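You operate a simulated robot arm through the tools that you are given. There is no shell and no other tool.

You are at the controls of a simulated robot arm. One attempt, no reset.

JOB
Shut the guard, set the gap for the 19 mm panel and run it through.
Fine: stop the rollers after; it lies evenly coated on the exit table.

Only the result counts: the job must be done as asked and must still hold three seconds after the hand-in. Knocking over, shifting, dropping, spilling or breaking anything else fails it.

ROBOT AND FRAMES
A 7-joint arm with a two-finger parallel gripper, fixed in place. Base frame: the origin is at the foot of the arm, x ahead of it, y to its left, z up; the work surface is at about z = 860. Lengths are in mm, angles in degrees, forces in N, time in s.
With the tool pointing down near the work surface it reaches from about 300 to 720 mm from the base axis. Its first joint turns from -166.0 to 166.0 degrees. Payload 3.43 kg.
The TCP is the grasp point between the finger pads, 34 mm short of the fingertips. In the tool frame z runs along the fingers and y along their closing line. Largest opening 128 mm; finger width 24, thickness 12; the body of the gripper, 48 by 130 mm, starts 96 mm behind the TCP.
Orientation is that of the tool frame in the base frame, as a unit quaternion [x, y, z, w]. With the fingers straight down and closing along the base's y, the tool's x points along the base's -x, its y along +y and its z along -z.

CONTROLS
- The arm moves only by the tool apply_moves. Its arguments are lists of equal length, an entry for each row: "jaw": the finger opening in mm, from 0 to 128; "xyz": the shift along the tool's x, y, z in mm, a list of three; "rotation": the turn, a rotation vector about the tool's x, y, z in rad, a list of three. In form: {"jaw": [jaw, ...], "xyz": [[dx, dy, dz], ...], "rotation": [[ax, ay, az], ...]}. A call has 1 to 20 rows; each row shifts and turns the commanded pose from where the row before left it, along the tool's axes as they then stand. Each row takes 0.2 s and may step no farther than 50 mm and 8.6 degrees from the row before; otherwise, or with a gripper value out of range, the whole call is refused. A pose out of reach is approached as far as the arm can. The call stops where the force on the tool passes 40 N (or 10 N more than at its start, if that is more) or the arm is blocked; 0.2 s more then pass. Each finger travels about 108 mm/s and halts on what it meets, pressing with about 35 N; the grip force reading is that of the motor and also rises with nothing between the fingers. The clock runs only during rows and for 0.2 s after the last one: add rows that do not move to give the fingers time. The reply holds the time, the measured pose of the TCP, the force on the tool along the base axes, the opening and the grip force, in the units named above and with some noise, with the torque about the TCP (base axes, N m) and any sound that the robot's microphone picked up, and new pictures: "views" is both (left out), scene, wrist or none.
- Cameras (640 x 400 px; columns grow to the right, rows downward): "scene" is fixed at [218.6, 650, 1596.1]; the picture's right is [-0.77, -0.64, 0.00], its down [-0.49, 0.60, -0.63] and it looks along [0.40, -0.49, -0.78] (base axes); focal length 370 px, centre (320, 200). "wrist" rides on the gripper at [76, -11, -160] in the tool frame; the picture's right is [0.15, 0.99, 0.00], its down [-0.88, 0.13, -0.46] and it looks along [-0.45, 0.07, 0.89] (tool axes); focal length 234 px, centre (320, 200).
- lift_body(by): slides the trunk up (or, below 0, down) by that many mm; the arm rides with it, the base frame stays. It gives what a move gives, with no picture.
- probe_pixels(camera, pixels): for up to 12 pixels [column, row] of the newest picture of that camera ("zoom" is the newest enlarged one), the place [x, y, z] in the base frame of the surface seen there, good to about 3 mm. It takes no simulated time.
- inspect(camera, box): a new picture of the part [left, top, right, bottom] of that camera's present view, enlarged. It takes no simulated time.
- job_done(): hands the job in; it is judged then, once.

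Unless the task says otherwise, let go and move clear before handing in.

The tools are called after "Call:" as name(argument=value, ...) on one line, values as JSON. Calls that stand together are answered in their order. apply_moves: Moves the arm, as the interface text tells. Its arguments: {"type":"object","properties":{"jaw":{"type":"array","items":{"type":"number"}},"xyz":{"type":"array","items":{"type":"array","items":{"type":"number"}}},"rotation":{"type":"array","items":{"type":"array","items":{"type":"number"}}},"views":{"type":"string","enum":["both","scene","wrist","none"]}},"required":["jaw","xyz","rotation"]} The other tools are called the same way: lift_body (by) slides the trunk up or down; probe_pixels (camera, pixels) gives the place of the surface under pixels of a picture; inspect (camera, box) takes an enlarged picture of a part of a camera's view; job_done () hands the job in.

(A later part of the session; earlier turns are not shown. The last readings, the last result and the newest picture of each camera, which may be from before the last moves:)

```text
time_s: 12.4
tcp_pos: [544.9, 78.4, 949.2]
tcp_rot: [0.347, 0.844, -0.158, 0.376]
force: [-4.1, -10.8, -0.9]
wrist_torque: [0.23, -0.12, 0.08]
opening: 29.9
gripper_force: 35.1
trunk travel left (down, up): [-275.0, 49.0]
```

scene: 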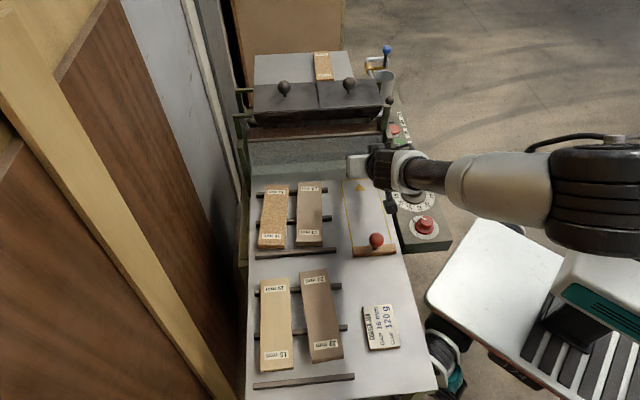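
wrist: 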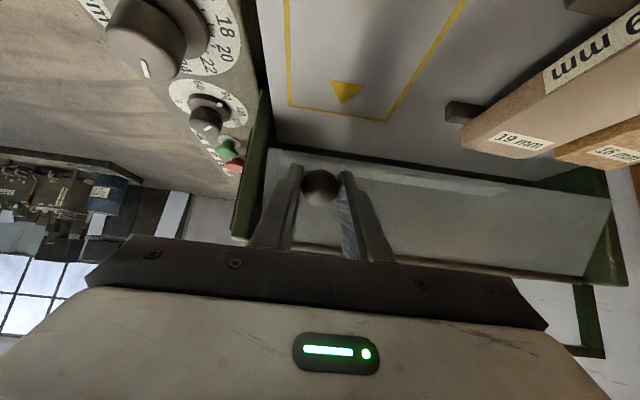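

The torque is gone and the red ball still appears at (376,240). The guard is at about 67° down, so I'll push gently along its arc, which is now the tool's z axis, to find the stop.

Call:
apply_moves(jaw=[20, 20], xyz=[[0, 0, 5], [0, 0, 5]], rotation=[[0, 0, 0], [0, 0, 0]])

Call:
inspect(camera="scene", box=[330, 160, 430, 260])

Call:
inspect(camera="scene", box=[230, 110, 390, 190])

Call:
probe_pixels(camera="scene", pixels=[[300, 170], [300, 160], [300, 150], [300, 145], [270, 150], [270, 160], [270, 168], [330, 150], [330, 160], [330, 166], [376, 240], [352, 250]])

```text
time_s: 12.9
tcp_pos: [544.8, 77.9, 946.6]
tcp_rot: [0.345, 0.845, -0.158, 0.377]
force: [-19.0, 7.6, 18.3]
wrist_torque: [-0.86, -0.22, -0.68]
opening: 29.4
gripper_force: 45.3
trunk travel left (down, up): [-275.0, 49.0]
stopped in row 2: the force on the tool passed its limit at 55 N (the readings are from after the stop); the commanded pose is now the measured one
```

scene: 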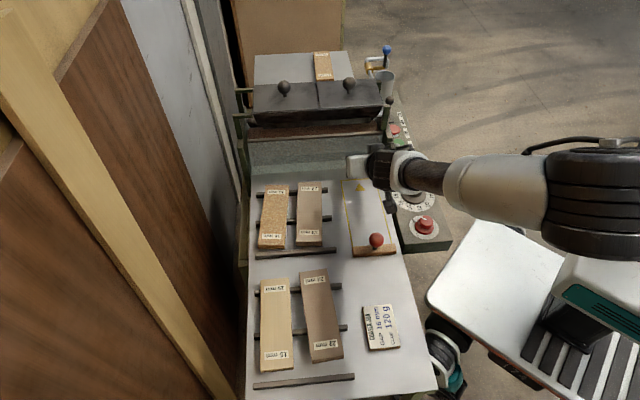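
wrist: 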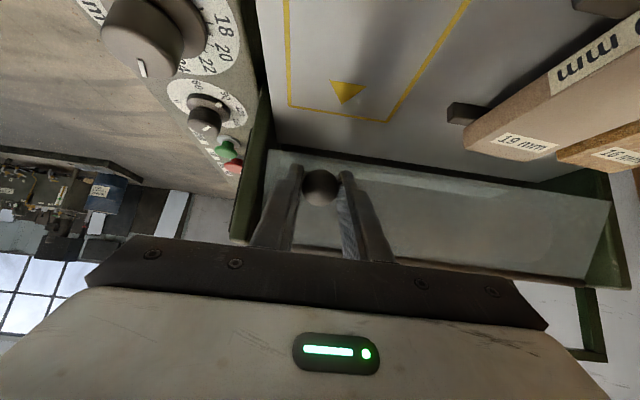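

```text
4.00 times, centred on (380, 210) of scene
```

zoom: 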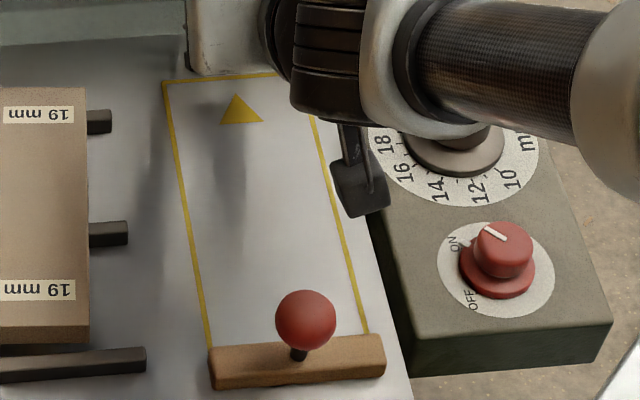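

```text
4.00 times, centred on (310, 150) of scene
```

zoom: 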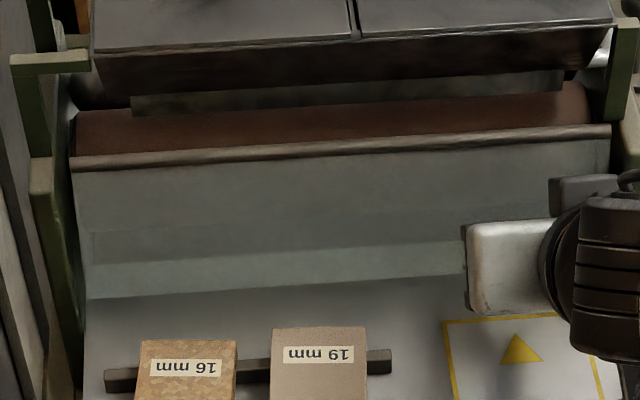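

```text
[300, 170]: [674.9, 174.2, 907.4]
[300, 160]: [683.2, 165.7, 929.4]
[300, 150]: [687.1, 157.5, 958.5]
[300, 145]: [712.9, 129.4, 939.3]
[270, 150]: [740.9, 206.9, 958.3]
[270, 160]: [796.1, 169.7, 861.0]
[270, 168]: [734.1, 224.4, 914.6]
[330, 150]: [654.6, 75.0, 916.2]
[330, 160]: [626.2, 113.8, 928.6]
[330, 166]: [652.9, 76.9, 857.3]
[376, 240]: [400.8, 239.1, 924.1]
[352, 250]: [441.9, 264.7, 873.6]
```

The stop was reached (55 N along the push) with the plate at about 67° against the posts, so the guard is shut. The push block is at unchanged pixels. I'll release the ball, back off along the fingers and straighten up.

Call:
apply_moves(jaw=[29, 45, 60, 60, 60, 60, 60, 60, 60, 60, 60, 60, 60], xyz=[[0, 0, 0], [0, 0, 0], [0, 0, 0], [0, 0, -25], [0, 0, -35], [0, 0, -40], [0, 0, 0], [0, 0, 0], [0, 0, 0], [0, 0, 0], [0, 0, 0], [0, 0, 0], [0, 0, -20]], rotation=[[0, 0, 0], [0, 0, 0], [0, 0, 0], [0, 0, 0], [0, 0, 0], [0, 0, 0], [0, 0.14, 0], [0, 0.14, 0], [0, 0.14, 0], [0, 0.14, 0], [0, 0.14, 0], [0, 0.142, 0], [0, 0, 0]])

```text
time_s: 15.7
tcp_pos: [496.2, 130.7, 1029.5]
tcp_rot: [0.379, 0.925, -0.003, -0.003]
force: [-0.4, -0.1, 0.0]
wrist_torque: [0.01, 0.02, -0.02]
opening: 59.8
gripper_force: 0.1
trunk travel left (down, up): [-275.0, 49.0]
```

scene: 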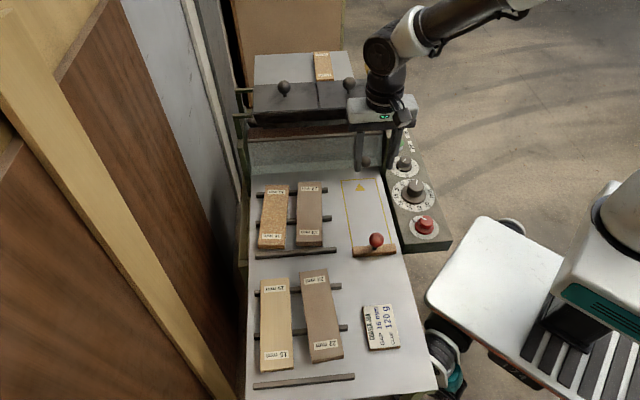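
wrist: 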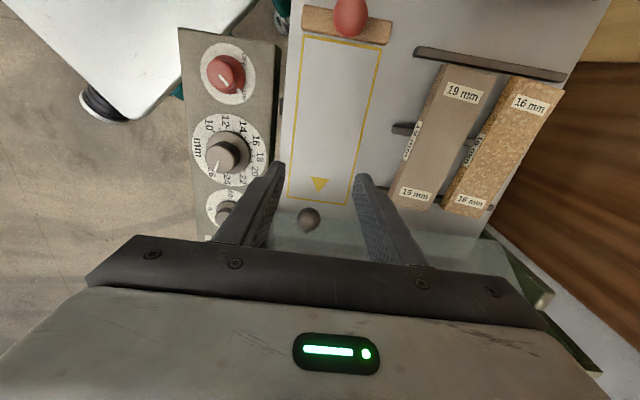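

The guard stays shut, with its ball at wrist (310,218) pointing at the operator. Next I'll move above the gap knob for a close reading.

Call:
apply_moves(jaw=[60, 60, 60, 60], xyz=[[-10, -34, 0], [-10, -34, 9], [-11, -34, 10], [-11, -34, 10]], rotation=[[0, 0, 0], [0, 0, 0], [0, 0, 0], [0, 0, 0]])

Call:
inspect(camera="wrist", box=[220, 40, 420, 220])

Call:
inspect(camera="scene", box=[330, 90, 450, 190])

```text
time_s: 16.7
tcp_pos: [428.1, 4.0, 1003.8]
tcp_rot: [0.379, 0.925, -0.003, -0.002]
force: [-0.2, 0.8, 0.7]
wrist_torque: [0.01, 0.01, 0.0]
opening: 59.9
gripper_force: 0.0
trunk travel left (down, up): [-275.0, 49.0]
```

scene: 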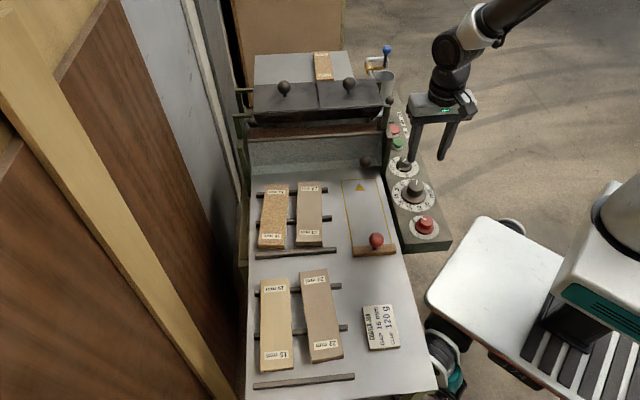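
wrist: 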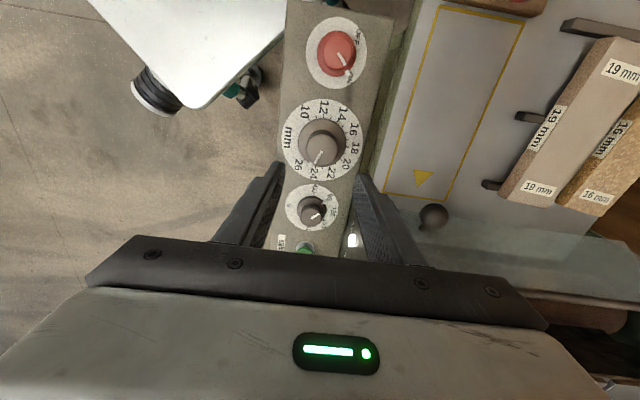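

```text
2.22 times, centred on (320, 130) of wrist
```

zoom: 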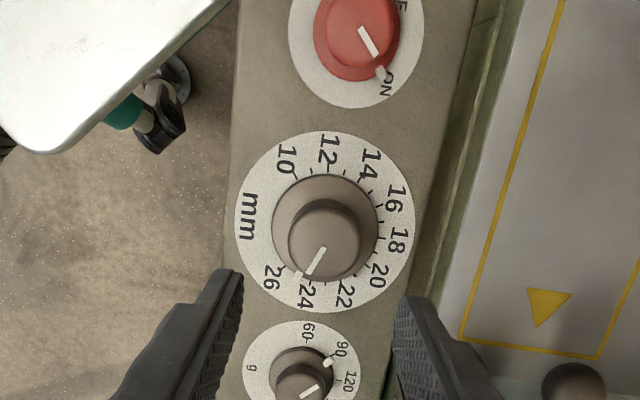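

```text
4.00 times, centred on (390, 140) of scene
```

zoom: 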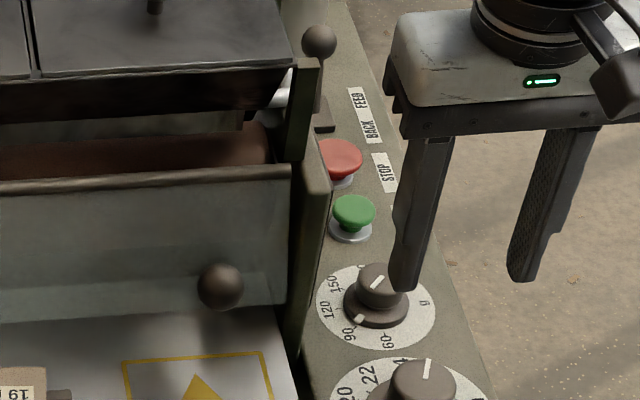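

The skirt pointer sits between 24 and 26, at about 25. I'll zoom further and probe the knob centre.

Call:
inspect(camera="wrist", box=[276, 92, 366, 186])

Call:
probe_pixels(camera="zoom", pixels=[[320, 180], [290, 250], [350, 250], [320, 215], [320, 290], [265, 290], [380, 290], [310, 80], [330, 40], [120, 200], [520, 200], [320, 380]])

```text
4.26 times, centred on (321, 139) of wrist
```

zoom: 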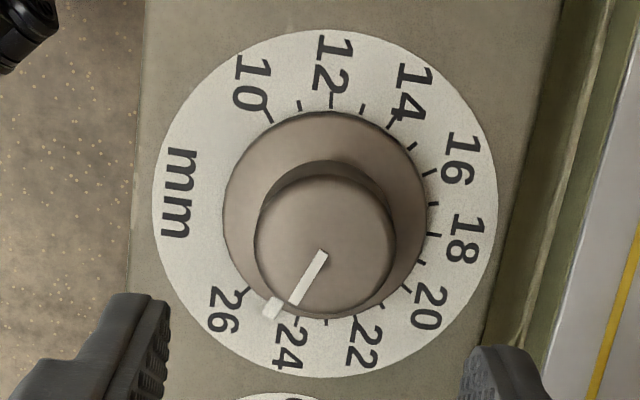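

```text
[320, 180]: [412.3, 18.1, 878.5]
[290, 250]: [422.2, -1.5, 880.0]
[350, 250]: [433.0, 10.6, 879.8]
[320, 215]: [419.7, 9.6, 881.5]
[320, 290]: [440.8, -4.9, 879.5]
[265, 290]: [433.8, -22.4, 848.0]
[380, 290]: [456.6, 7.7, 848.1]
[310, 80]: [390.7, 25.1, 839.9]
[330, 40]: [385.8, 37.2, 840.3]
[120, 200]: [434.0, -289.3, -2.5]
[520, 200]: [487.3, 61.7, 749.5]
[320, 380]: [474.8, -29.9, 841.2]
```

The pointer reads 25, numbers increase clockwise, and the cap centre is about (428.5,6.5) with 37 mm diameter. I'll descend around the cap and grip it.

Call:
apply_moves(jaw=[60, 60, 60, 60, 30, 30, 30, 30], xyz=[[1.5, 2, 30], [0, 0, 40], [0, 0, 30], [0, 0, 16], [0, 0, 0], [0, 0, 0], [0, 0, 0], [0, 0, 0]], rotation=[[0, 0, 0], [0, 0, 0], [0, 0, 0], [0, 0, 0], [0, 0, 0], [0, 0, 0], [0, 0, 0], [0, 0, 0]])

```text
time_s: 18.5
tcp_pos: [431.0, 5.0, 886.5]
tcp_rot: [0.38, 0.925, -0.004, -0.003]
force: [5.4, 6.0, -6.5]
wrist_torque: [0.09, -0.65, 0.04]
opening: 41.2
gripper_force: 44.5
trunk travel left (down, up): [-275.0, 49.0]
```

scene: 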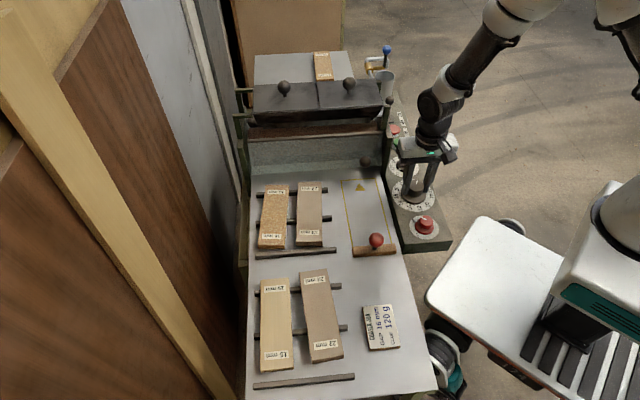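
wrist: 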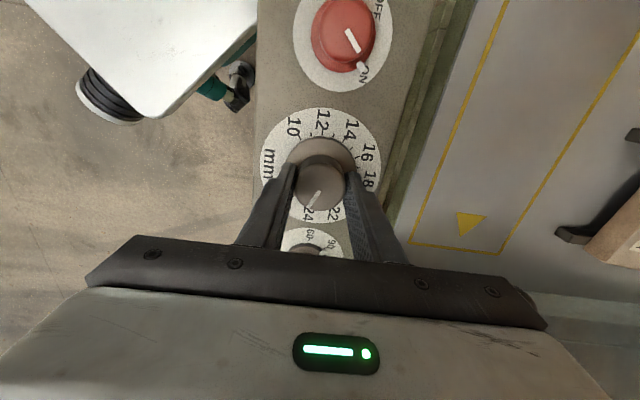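

The cap is held (opening 41.2, small side force). I'll turn counter-clockwise in a few small steps and check that the pointer follows.

Call:
apply_moves(jaw=[30, 30, 30, 30], xyz=[[0, 0.5, 0], [0, 0, 0], [0, 0, 0], [0, 0, 0]], rotation=[[0, 0, -0.14], [0, 0, -0.14], [0, 0, -0.14], [0, 0, -0.14]], views="wrist")

Call:
inspect(camera="wrist", box=[240, 90, 400, 240])

```text
time_s: 19.5
tcp_pos: [430.7, 6.2, 884.7]
tcp_rot: [0.109, 0.994, -0.004, -0.003]
force: [13.2, 6.9, -14.9]
wrist_torque: [0.19, -1.35, 0.07]
opening: 41.2
gripper_force: 45.1
trunk travel left (down, up): [-275.0, 49.0]
```

wrist: 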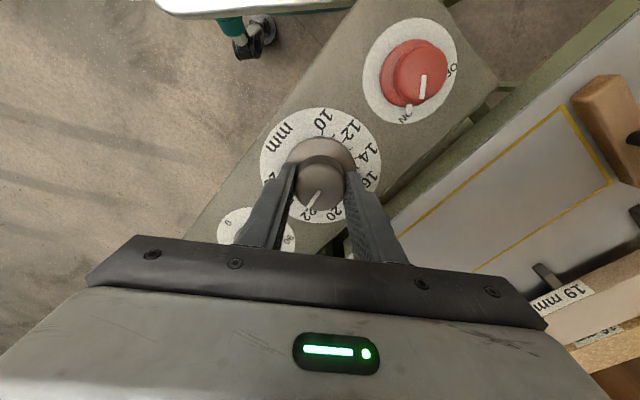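

```text
2.67 times, centred on (320, 165) of wrist
```

zoom: 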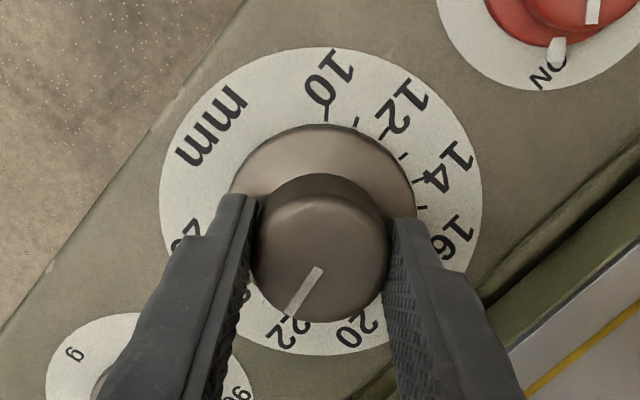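

The pointer follows and now sits near 23, about 2 mm for 32°. I'll turn the remaining ~64° in two parts.

Call:
apply_moves(jaw=[30, 30, 30, 30], xyz=[[0, 0, 0.5], [0, 0, 0.5], [0, 0, 0], [0, 0, 0]], rotation=[[0, 0, -0.14], [0, 0, -0.14], [0, 0, -0.14], [0, 0, -0.14]], views="wrist")

Call:
inspect(camera="wrist", box=[240, 90, 400, 240])

```text
time_s: 20.5
tcp_pos: [431.0, 5.2, 886.3]
tcp_rot: [-0.172, 0.985, -0.002, -0.002]
force: [19.7, 8.0, 2.0]
wrist_torque: [0.16, -0.17, 0.07]
opening: 41.3
gripper_force: 45.3
trunk travel left (down, up): [-275.0, 49.0]
```

wrist: 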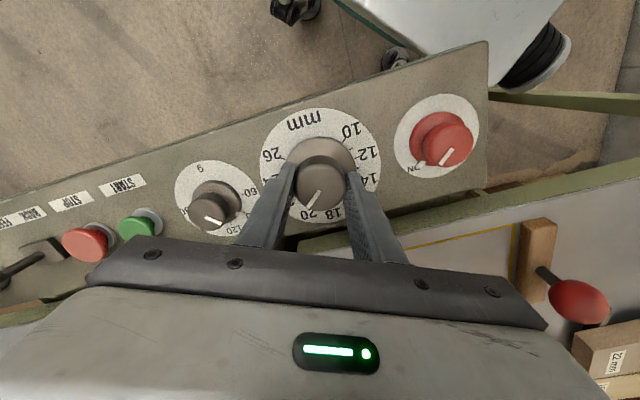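

```text
2.67 times, centred on (320, 165) of wrist
```

zoom: 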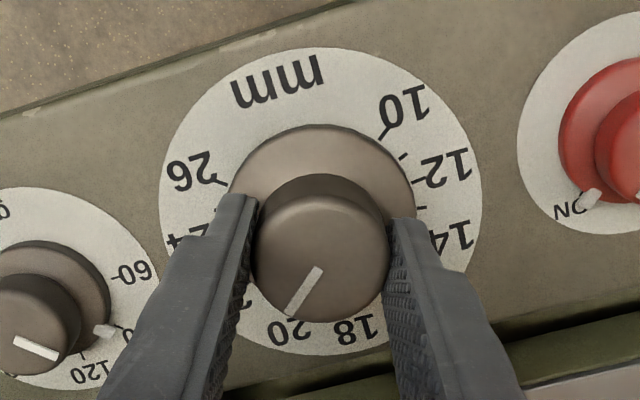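

The pointer now shows about 21. I'll turn two more millimetres (~32°) and re-centre slightly.

Call:
apply_moves(jaw=[30, 30, 30, 30], xyz=[[-1.0, 0, 0], [-0.8, 0, 0], [0, 0, 0], [0, 0, 0]], rotation=[[0, 0, -0.14], [0, 0, -0.14], [0, 0, -0.14], [0, 0, -0.14]], views="wrist")

Call:
inspect(camera="wrist", box=[240, 90, 400, 240])

```text
time_s: 21.5
tcp_pos: [430.7, 6.9, 886.7]
tcp_rot: [-0.436, 0.9, 0.0, -0.005]
force: [8.9, 4.7, 13.5]
wrist_torque: [0.2, -0.08, 0.03]
opening: 41.4
gripper_force: 45.5
trunk travel left (down, up): [-275.0, 49.0]
```

wrist: 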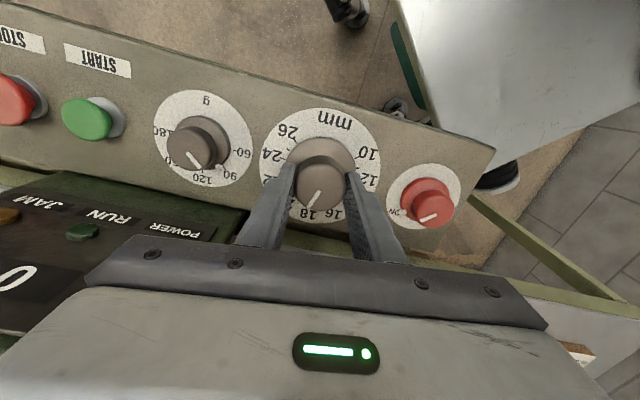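

```text
2.67 times, centred on (320, 165) of wrist
```

zoom: 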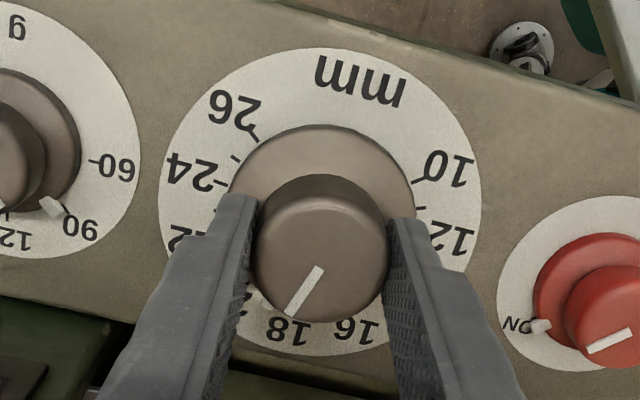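

The side panel now shows POWER/RUN/JAM lamps and a "0" display. The gap looks to be about 19, so I'll release and rise straight up to read it properly.

Call:
apply_moves(jaw=[42, 52, 62, 62, 62, 62, 62], xyz=[[0, 0, 0], [0, 0, 0], [0, 0, 0], [0, 0, -30], [0, 0, -40], [0, 0, -40], [0, 0, -10]], rotation=[[0, 0, 0], [0, 0, 0], [0, 0, 0], [0, 0, 0], [0, 0, 0], [0, 0, 0], [0, 0, 0]])

Call:
inspect(camera="wrist", box=[276, 92, 366, 186])

Call:
inspect(camera="wrist", box=[0, 80, 260, 290])

```text
time_s: 23.1
tcp_pos: [430.9, 7.3, 1005.0]
tcp_rot: [-0.435, 0.9, 0.0, -0.005]
force: [-0.8, -0.5, 0.2]
wrist_torque: [0.02, -0.02, 0.01]
opening: 61.9
gripper_force: 0.1
trunk travel left (down, up): [-275.0, 49.0]
```

scene: 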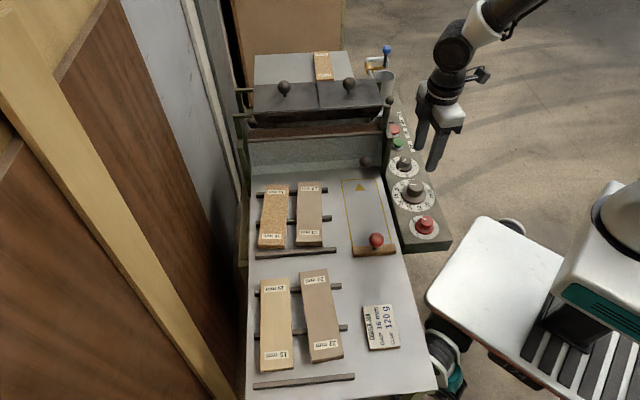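
wrist: 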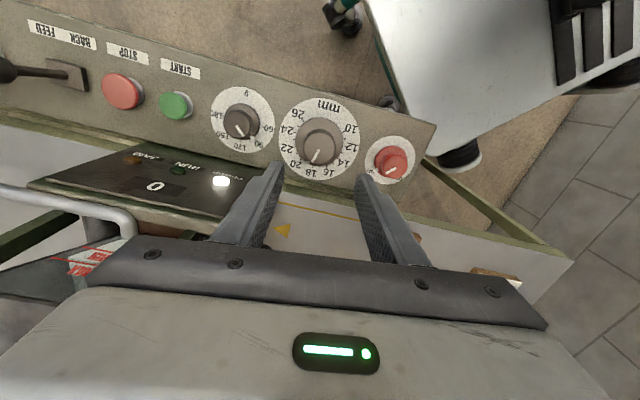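

```text
4.26 times, centred on (321, 139) of wrist
```

zoom: 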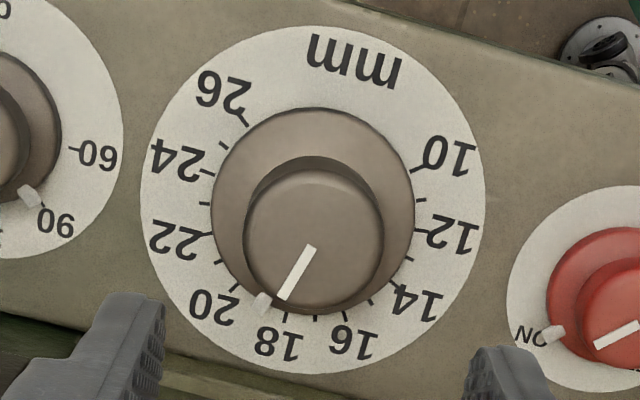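

```text
1.90 times, centred on (130, 185) of wrist
```

zoom: 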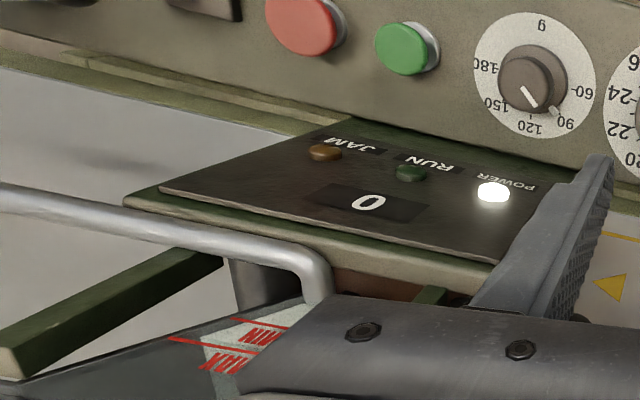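

The pointer sits right between 18 and 20. I'll zoom in tighter to check the dial, and look at the MIN/MAX marking visible on the pan.

Call:
inspect(camera="wrist", box=[290, 145, 340, 180])

Call:
inspect(camera="wrist", box=[0, 170, 150, 300])

Call:
probe_pixels(camera="wrist", pixels=[[85, 268], [105, 248], [60, 280], [20, 285], [155, 187], [174, 103], [120, 90], [8, 70], [20, 240], [50, 270]])

```text
11.43 times, centred on (315, 162) of wrist
```

zoom: 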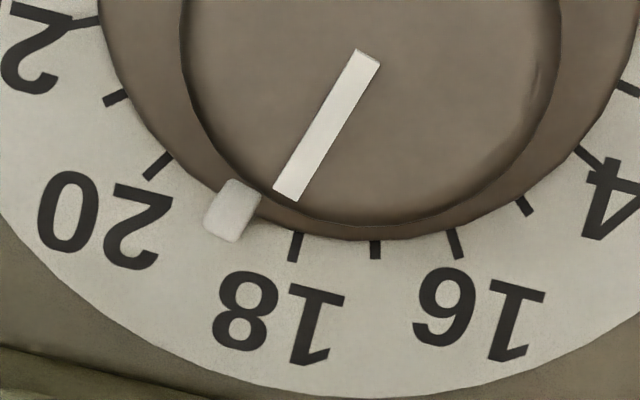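

```text
3.08 times, centred on (75, 235) of wrist
```

zoom: 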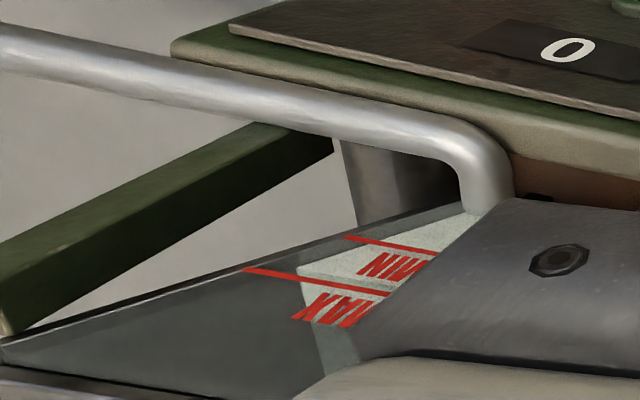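

```text
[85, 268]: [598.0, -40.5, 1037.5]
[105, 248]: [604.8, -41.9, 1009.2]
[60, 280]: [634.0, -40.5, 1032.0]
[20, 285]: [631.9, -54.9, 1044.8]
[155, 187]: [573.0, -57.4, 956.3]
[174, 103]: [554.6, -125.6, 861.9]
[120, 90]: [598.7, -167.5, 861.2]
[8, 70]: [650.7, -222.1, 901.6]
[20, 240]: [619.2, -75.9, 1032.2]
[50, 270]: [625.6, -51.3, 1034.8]
```

The pointer is on 19 within about 0.1 mm. Before running, I want to see the MIN/MAX sight window on the glue pan, so I'll swing the camera to the right side of the machine.

Call:
apply_moves(jaw=[62, 62, 62, 62, 62, 62, 62, 62], xyz=[[0, 0, -40], [0, 0, -45], [25, -40, -40], [25, -45, 0], [25, -45, 0], [5, 0, 0], [0, 0, 0], [0, 0, 0]], rotation=[[0, 0, 0.115], [0, 0, 0], [0, 0, 0], [0, -0.1, 0], [0, -0.14, 0], [0, -0.14, 0], [0, -0.14, 0], [0, -0.14, 0]])

Call:
inspect(camera="wrist", box=[160, 80, 460, 260])

```text
refused: row 3 steps farther than a row can; nothing moved
```

```text
2.13 times, centred on (310, 170) of wrist
```

zoom: 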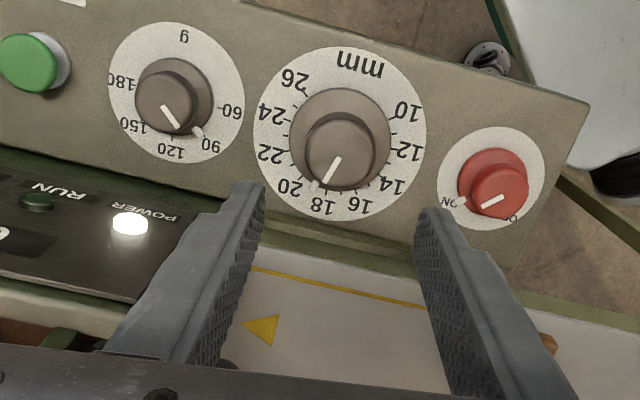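

The move was refused because one row was over 50 mm, so I'll split it into smaller steps.

Call:
apply_moves(jaw=[62, 62, 62, 62, 62, 62, 62, 62, 62], xyz=[[0, 0, -40], [0, 0, -45], [0, 0, -40], [20, -40, 0], [20, -40, 0], [20, -40, 0], [20, -10, 0], [0, 0, 0], [0, 0, 0]], rotation=[[0, 0, 0.115], [0, 0, 0], [0, 0, 0], [0, 0, 0], [0, 0, 0], [0, -0.14, 0], [0, -0.14, 0], [0, -0.14, 0], [0, -0.14, 0]])

Call:
inspect(camera="wrist", box=[160, 80, 460, 260])

```text
time_s: 25.1
tcp_pos: [467.3, -139.9, 1127.0]
tcp_rot: [-0.368, 0.889, 0.105, 0.252]
force: [0.5, -0.5, 0.3]
wrist_torque: [-0.04, 0.0, 0.0]
opening: 62.2
gripper_force: 0.0
trunk travel left (down, up): [-275.0, 49.0]
```

scene: 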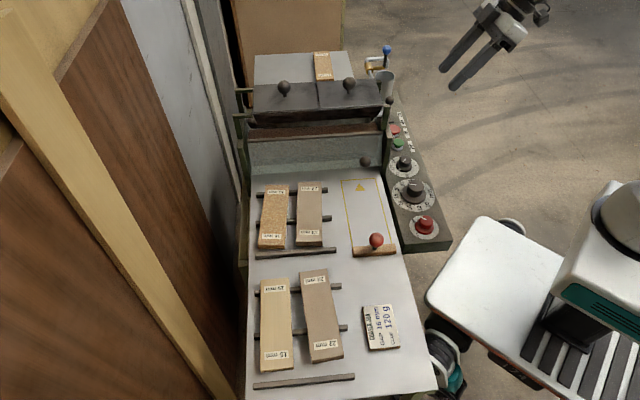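
wrist: 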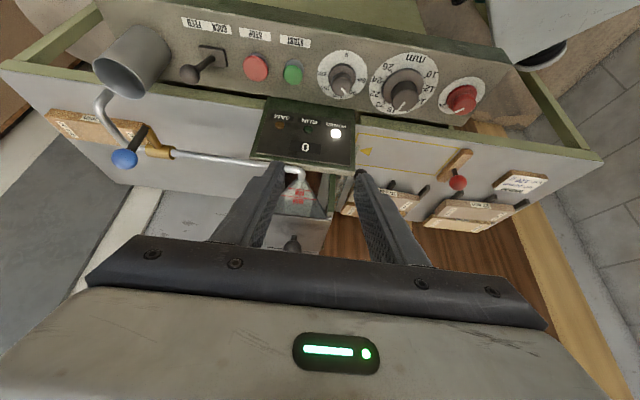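

```text
2.13 times, centred on (310, 170) of wrist
```

zoom: 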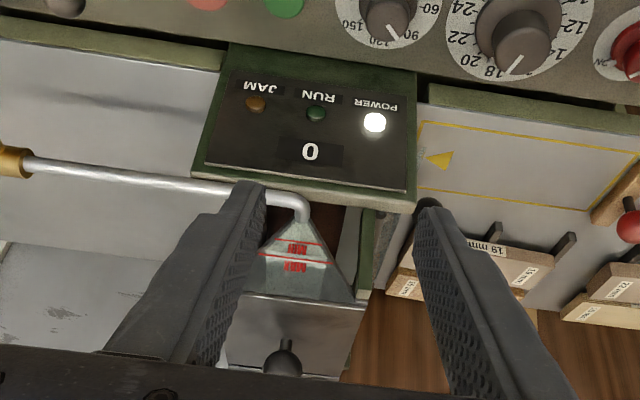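

The whole layout is visible now: a trapezoid hopper end with MIN/MAX lines at wrist (300,192), and a drain pipe to the valve and cup. I'll zoom in on the hopper's level.

Call:
inspect(camera="wrist", box=[265, 165, 345, 225])

Call:
inspect(camera="wrist", box=[0, 50, 250, 240])

Call:
inspect(camera="wrist", box=[170, 20, 250, 90])

Call:
probe_pixels(camera="wrist", pixels=[[300, 193], [300, 200], [290, 205], [305, 180], [192, 72], [205, 60], [212, 48], [125, 158], [250, 160], [130, 55], [255, 68], [293, 72]])

```text
6.67 times, centred on (305, 195) of wrist
```

zoom: 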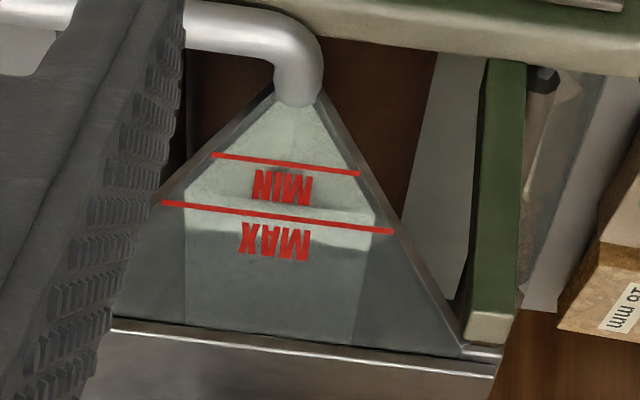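

```text
2.11 times, centred on (125, 145) of wrist
```

zoom: 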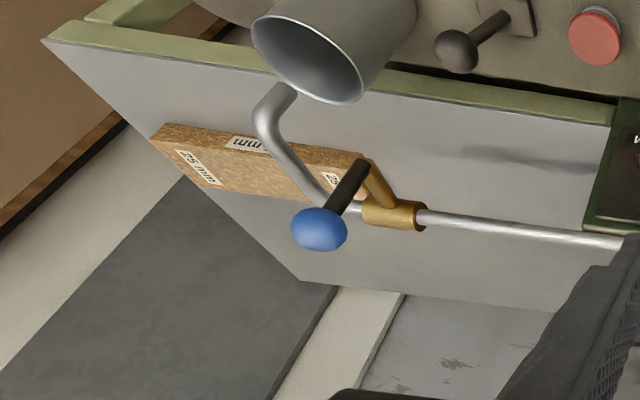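

```text
5.71 times, centred on (210, 55) of wrist
```

zoom: 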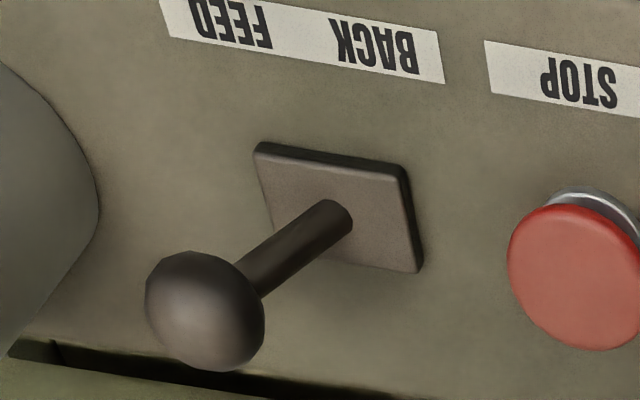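

```text
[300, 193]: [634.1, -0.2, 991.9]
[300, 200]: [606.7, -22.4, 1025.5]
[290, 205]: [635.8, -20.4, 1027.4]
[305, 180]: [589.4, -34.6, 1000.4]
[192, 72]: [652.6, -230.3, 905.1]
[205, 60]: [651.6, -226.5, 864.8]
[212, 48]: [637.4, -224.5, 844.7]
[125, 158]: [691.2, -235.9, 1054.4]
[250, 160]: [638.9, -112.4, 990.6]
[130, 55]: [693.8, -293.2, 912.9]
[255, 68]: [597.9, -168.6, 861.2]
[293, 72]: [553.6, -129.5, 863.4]
```

There is glue in the hopper up to about MAX, the lever leans to FEED, and the drain valve is separate, so I'll leave those alone. Now I'll measure the 19 mm panel precisely.

Call:
inspect(camera="scene", box=[285, 175, 335, 255])

Call:
probe_pixels(camera="zoom", pixels=[[205, 40], [320, 40], [200, 300], [320, 300], [262, 170], [200, 170], [322, 170], [205, 35], [318, 35], [260, 340], [260, 325], [345, 330]])

```text
5.00 times, centred on (310, 215) of scene
```

zoom: 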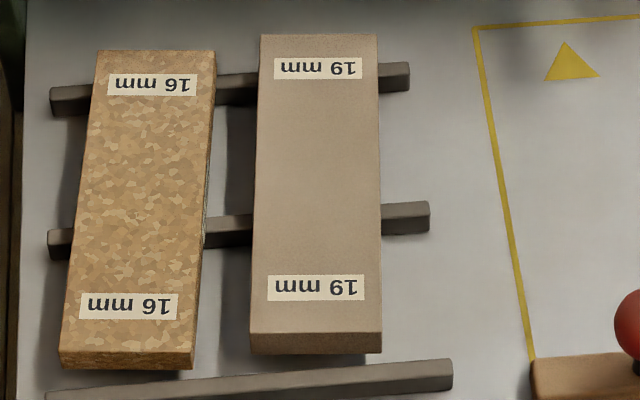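

```text
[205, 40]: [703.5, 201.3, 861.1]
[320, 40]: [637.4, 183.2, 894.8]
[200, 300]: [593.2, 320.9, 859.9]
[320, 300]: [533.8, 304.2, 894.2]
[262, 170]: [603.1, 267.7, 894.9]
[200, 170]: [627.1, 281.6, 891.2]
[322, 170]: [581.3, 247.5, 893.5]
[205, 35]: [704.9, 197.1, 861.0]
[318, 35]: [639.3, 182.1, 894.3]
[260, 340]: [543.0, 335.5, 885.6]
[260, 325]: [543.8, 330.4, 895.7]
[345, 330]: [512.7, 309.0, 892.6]
```

I need the panel's true corners, so I'll probe just inside its top-face outline.

Call:
probe_pixels(camera="zoom", pixels=[[264, 37], [374, 37], [255, 329], [379, 329], [260, 100], [375, 100], [257, 230], [378, 230], [255, 348], [378, 350], [390, 75], [420, 215]])

```text
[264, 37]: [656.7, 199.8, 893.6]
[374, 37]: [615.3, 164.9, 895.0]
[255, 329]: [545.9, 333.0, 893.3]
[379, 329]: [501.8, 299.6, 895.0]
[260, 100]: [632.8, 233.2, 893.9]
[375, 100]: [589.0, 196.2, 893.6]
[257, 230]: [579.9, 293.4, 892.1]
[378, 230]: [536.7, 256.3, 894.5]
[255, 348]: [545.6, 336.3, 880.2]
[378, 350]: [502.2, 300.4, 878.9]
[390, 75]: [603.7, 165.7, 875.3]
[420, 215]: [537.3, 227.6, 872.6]
```

The panel is about 58 × 180 mm with its top at z≈894, centre (580,249), and long axis at −50.3°. I'll untilt, yaw to match it, and move over a grip point 50 mm toward its near end.

Call:
apply_moves(jaw=[70, 70, 70, 70, 70, 70, 70, 70, 70, 70, 70, 70, 70, 70, 70, 70], xyz=[[0, 0, 0], [0, 0, 0], [0, 0, 0], [0, 0, 0], [0, 0, 0], [0, 0, 0], [0, 0, 0], [0, 0, 0], [0, 0, 0], [0, 0, 0], [0, 0, 0], [0, 0, 0], [0, 0, 0], [0, 0, 0], [0, 0, 0], [0, 0, 0]], rotation=[[0, 0.14, 0], [0, 0.14, 0], [0, 0.14, 0], [0, 0.14, 0], [0, 0, 0.1386], [0, 0, 0.1386], [0, 0, 0.1386], [0, 0, 0.1386], [0, 0, 0.1386], [0, 0, 0.1386], [0, 0, 0.1386], [0, 0, 0.1386], [0, 0, 0.1386], [0, 0, 0.1386], [0, 0, 0.1386], [0, 0, 0.1386]], views="none")

Call:
apply_moves(jaw=[70, 70, 70, 70, 70, 70, 70, 70, 70, 70], xyz=[[27.7, 33.5, 0], [27.7, 33.5, 0], [27.7, 33.5, 0], [27.7, 33.5, 0], [27.7, 33.5, 20], [27.7, 33.5, 20], [27.7, 33.5, 20], [27.7, 33.5, 20], [27.7, 33.5, 20], [27.7, 33.5, 20]], rotation=[[0, 0, 0], [0, 0, 0], [0, 0, 0], [0, 0, 0], [0, 0, 0], [0, 0, 0], [0, 0, 0], [0, 0, 0], [0, 0, 0], [0, 0, 0]])

```text
time_s: 28.5
tcp_pos: [468.2, -140.2, 1128.5]
tcp_rot: [0.426, 0.905, -0.004, -0.002]
force: [-0.4, 0.2, 0.5]
wrist_torque: [0.02, -0.01, 0.02]
opening: 69.9
gripper_force: 0.1
trunk travel left (down, up): [-275.0, 49.0]
```

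```text
time_s: 30.7
tcp_pos: [548.8, 287.2, 1004.9]
tcp_rot: [0.425, 0.905, -0.003, -0.002]
force: [1.2, 0.5, 0.5]
wrist_torque: [0.01, -0.01, 0.02]
opening: 70.2
gripper_force: 0.0
trunk travel left (down, up): [-275.0, 49.0]
```

scene: 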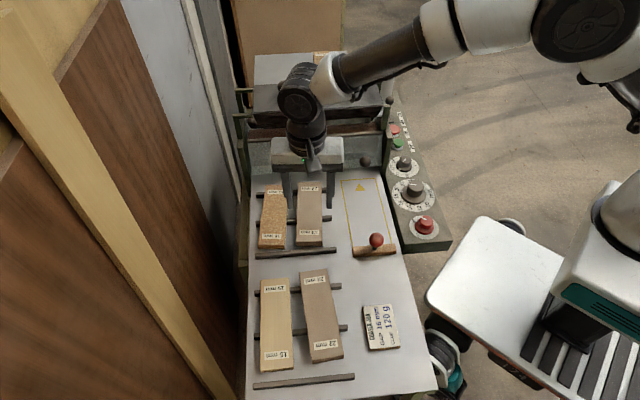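
wrist: 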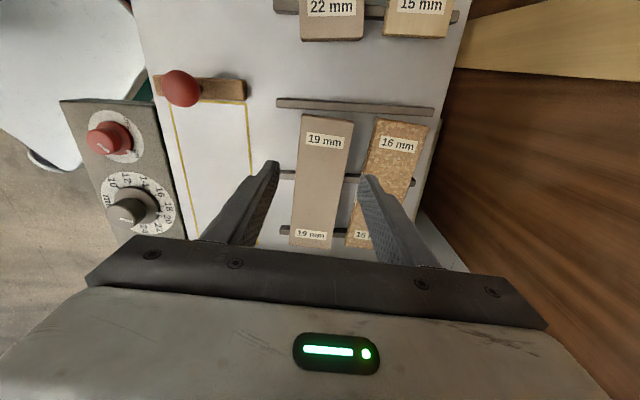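

I'm over the panel now. I'll refine its outline and the gap to the 16 mm panel from this close view.

Call:
inspect(camera="wrist", box=[270, 95, 440, 255])

Call:
probe_pixels(camera="wrist", pixels=[[303, 118], [351, 124], [301, 145], [345, 155], [297, 180], [339, 187], [294, 235], [330, 242], [374, 150], [365, 175], [373, 125], [350, 212]])

```text
2.50 times, centred on (355, 175) of wrist
```

zoom: 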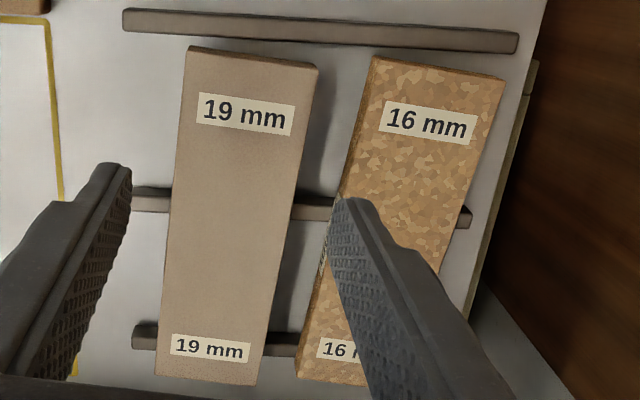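

```text
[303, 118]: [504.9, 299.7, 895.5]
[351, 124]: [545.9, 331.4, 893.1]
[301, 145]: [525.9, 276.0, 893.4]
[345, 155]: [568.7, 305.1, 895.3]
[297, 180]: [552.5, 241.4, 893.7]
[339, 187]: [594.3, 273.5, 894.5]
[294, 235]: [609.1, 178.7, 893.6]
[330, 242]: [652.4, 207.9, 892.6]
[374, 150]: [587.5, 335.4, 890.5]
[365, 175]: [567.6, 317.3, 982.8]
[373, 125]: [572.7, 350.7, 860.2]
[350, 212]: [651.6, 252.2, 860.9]
```

The centre line matches my TCP and the width is about 54 mm. I'll measure the gap to the 16 mm panel along its facing edge.

Call:
probe_pixels(camera="zoom", pixels=[[376, 62], [368, 85], [360, 110], [345, 150], [318, 72], [314, 95], [309, 130], [190, 52], [186, 100], [182, 140], [345, 80], [340, 110]])

```text
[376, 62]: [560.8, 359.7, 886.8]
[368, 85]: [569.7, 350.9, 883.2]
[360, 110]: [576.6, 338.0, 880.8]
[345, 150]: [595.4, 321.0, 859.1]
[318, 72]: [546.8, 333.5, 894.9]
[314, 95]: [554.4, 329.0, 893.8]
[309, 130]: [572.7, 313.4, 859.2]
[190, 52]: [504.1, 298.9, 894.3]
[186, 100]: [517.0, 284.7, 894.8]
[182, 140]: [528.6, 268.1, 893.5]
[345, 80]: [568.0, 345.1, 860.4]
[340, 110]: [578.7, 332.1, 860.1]
```

The gap is about 22–25 mm, enough for a 12 mm finger with the jaw at 64. I'll descend 8 mm nearer the end, with tips to z≈872, and grip the panel.

Call:
apply_moves(jaw=[64, 64, 64, 64, 40, 40, 40], xyz=[[8, 1.5, 20], [0, 0, 35], [0, 0, 30], [0, 0, 14], [0, 0, 0], [0, 0, 0], [0, 0, 0]], rotation=[[0, 0, 0], [0, 0, 0], [0, 0, 0], [0, 0, 0], [0, 0, 0], [0, 0, 0], [0, 0, 0]])

```text
time_s: 31.8
tcp_pos: [547.9, 297.4, 921.1]
tcp_rot: [0.424, 0.906, 0.008, 0.003]
force: [-4.8, 0.3, 19.3]
wrist_torque: [0.21, -0.38, 0.11]
opening: 57.9
gripper_force: 15.2
trunk travel left (down, up): [-275.0, 49.0]
stopped in row 5: the force on the tool passed its limit at 45 N (the readings are from after the stop); the commanded pose is now the measured one
```

scene: 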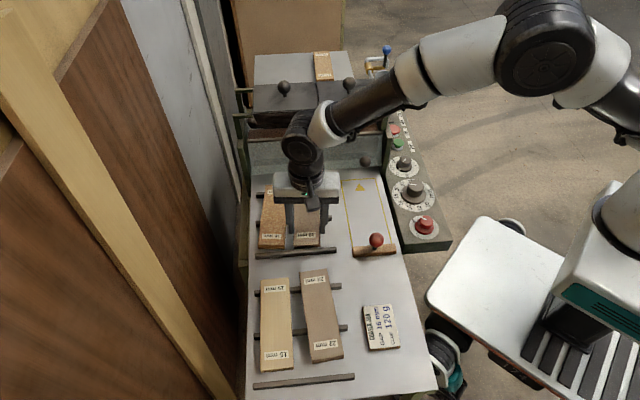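
wrist: 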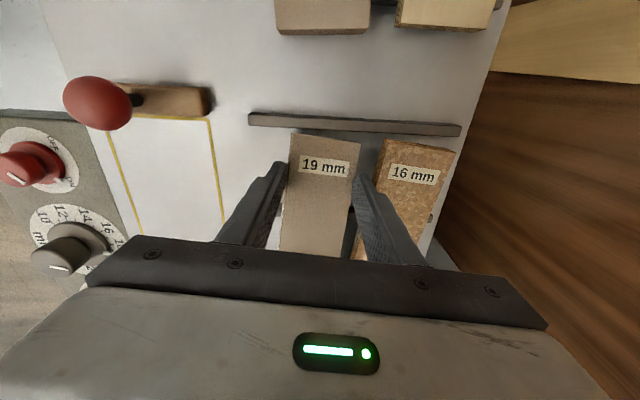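

The descent met something with the tips at z≈887, probably the top edge of a panel. I'll lift slightly and look at both panels.

Call:
apply_moves(jaw=[62, 64, 64, 64], xyz=[[0, 0, -5], [0, 0, -20], [0, 0, -40], [0, 0, -20]], rotation=[[0, 0, 0], [0, 0, 0], [0, 0, 0], [0, 0, 0]])

Call:
inspect(camera="wrist", box=[240, 80, 440, 255])

Call:
inspect(camera="scene", box=[245, 160, 345, 265])

```text
time_s: 32.8
tcp_pos: [548.7, 296.8, 1002.3]
tcp_rot: [0.423, 0.906, 0.005, 0.003]
force: [-0.2, 0.1, 0.4]
wrist_torque: [-0.02, 0.01, 0.01]
opening: 63.7
gripper_force: 0.1
trunk travel left (down, up): [-275.0, 49.0]
```

scene: 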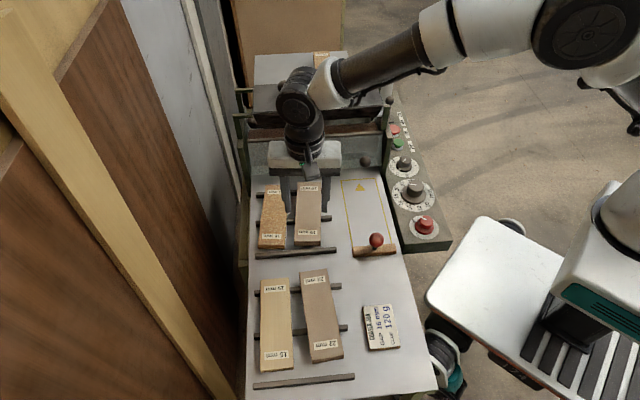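
wrist: 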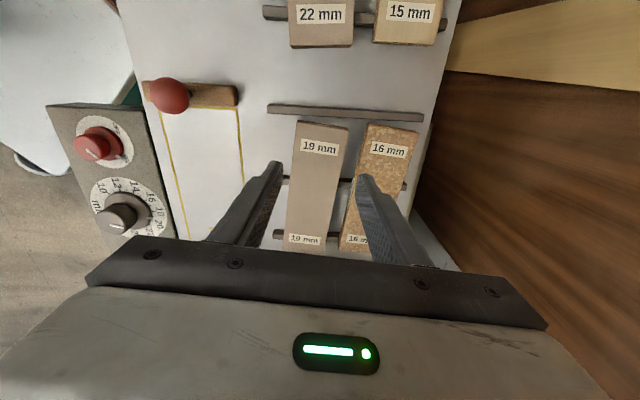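

```text
2.29 times, centred on (340, 168) of wrist
```

zoom: 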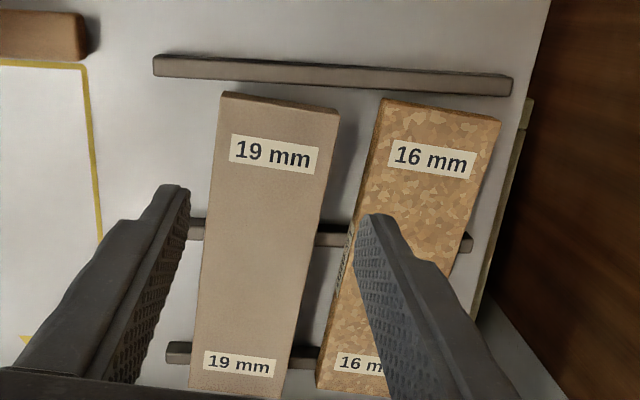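

```text
3.81 times, centred on (295, 212) of scene
```

zoom: 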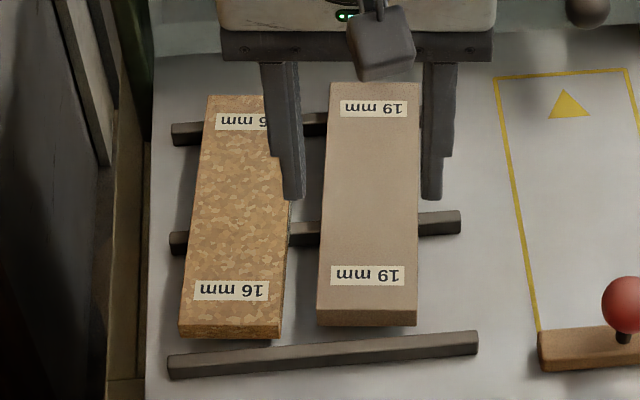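

It looks like the jaw closed on the panel while the arm was still descending: opening 57.9, which is the panel's width. Only the 19 mm panel's near end moved slightly. I'll re-measure it before trying again with settle rows.

Call:
probe_pixels(camera="wrist", pixels=[[297, 124], [347, 130], [295, 150], [342, 155], [291, 190], [334, 196], [288, 230], [327, 236], [288, 245], [325, 251], [301, 122], [340, 128]])

Call:
inspect(camera="wrist", box=[270, 110, 430, 210])

Call:
probe_pixels(camera="zoom", pixels=[[108, 48], [304, 78], [100, 100], [296, 120], [94, 160], [286, 180], [88, 220], [276, 240], [385, 70], [372, 120], [358, 160], [345, 200]])

```text
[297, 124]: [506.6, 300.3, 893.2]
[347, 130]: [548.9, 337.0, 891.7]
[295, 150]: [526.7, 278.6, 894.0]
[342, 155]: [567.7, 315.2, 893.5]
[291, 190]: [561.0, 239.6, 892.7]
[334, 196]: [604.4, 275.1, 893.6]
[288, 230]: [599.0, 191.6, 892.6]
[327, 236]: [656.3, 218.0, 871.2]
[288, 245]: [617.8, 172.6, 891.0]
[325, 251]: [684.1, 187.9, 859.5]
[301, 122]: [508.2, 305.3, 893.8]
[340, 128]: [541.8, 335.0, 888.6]
```

```text
4.00 times, centred on (350, 160) of wrist
```

zoom: 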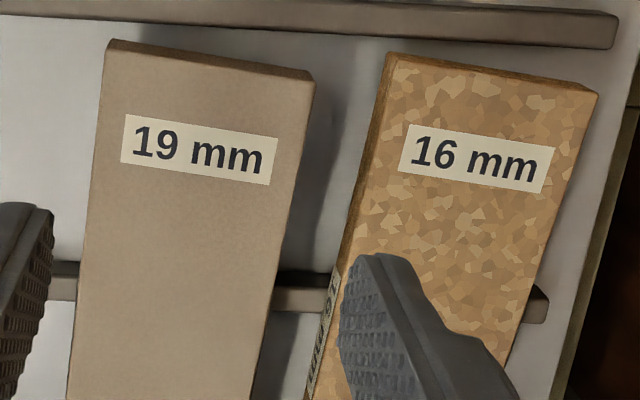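

```text
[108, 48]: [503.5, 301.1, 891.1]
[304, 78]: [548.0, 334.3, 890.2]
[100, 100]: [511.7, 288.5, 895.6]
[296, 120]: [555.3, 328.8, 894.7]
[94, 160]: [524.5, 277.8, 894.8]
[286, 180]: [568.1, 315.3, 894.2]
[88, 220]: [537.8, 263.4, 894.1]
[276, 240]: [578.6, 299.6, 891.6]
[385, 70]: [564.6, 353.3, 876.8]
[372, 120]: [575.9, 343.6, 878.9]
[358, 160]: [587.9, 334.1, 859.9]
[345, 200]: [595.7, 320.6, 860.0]
```

The panel now lies at −47.5°, 58 mm wide, with the 25 mm gap to its neighbour unchanged. I'll align, descend, wait, then close.

Call:
apply_moves(jaw=[66, 66, 66, 66, 66, 66, 66, 66], xyz=[[0, -3, 20], [0, 0, 30], [0, 0, 20], [0, 0, 12], [0, 0, 8], [0, 0, 6.5], [0, 0, 0], [0, 0, 0]], rotation=[[0.0116, 0, -0.044], [0, 0, 0], [0, 0, 0], [0, 0, 0], [0, 0, 0], [0, 0, 0], [0, 0, 0], [0, 0, 0]])

Call:
inspect(camera="scene", box=[245, 160, 345, 265])

```text
time_s: 34.5
tcp_pos: [546.6, 293.6, 906.0]
tcp_rot: [0.404, 0.915, 0.0, 0.0]
force: [0.2, 0.1, 0.2]
wrist_torque: [0.0, -0.01, -0.04]
opening: 66.0
gripper_force: 0.1
trunk travel left (down, up): [-275.0, 49.0]
```

scene: 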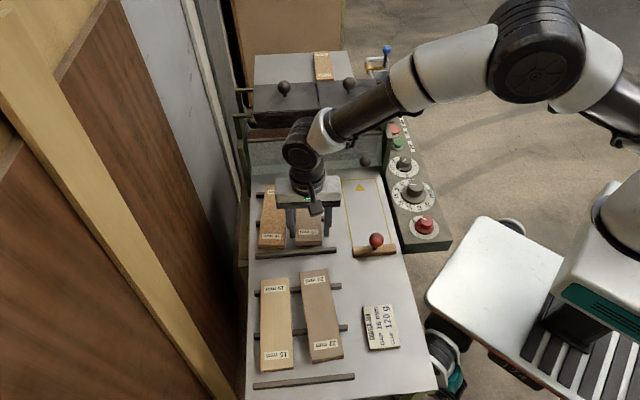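
wrist: 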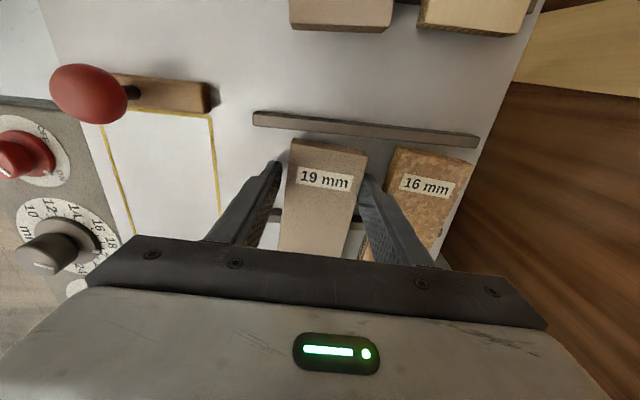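

```text
3.81 times, centred on (295, 212) of scene
```

zoom: 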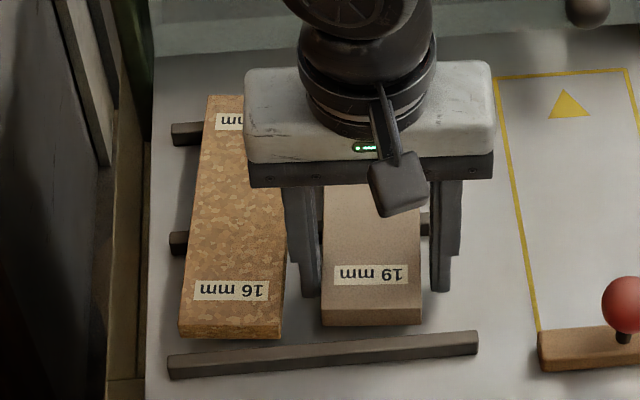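

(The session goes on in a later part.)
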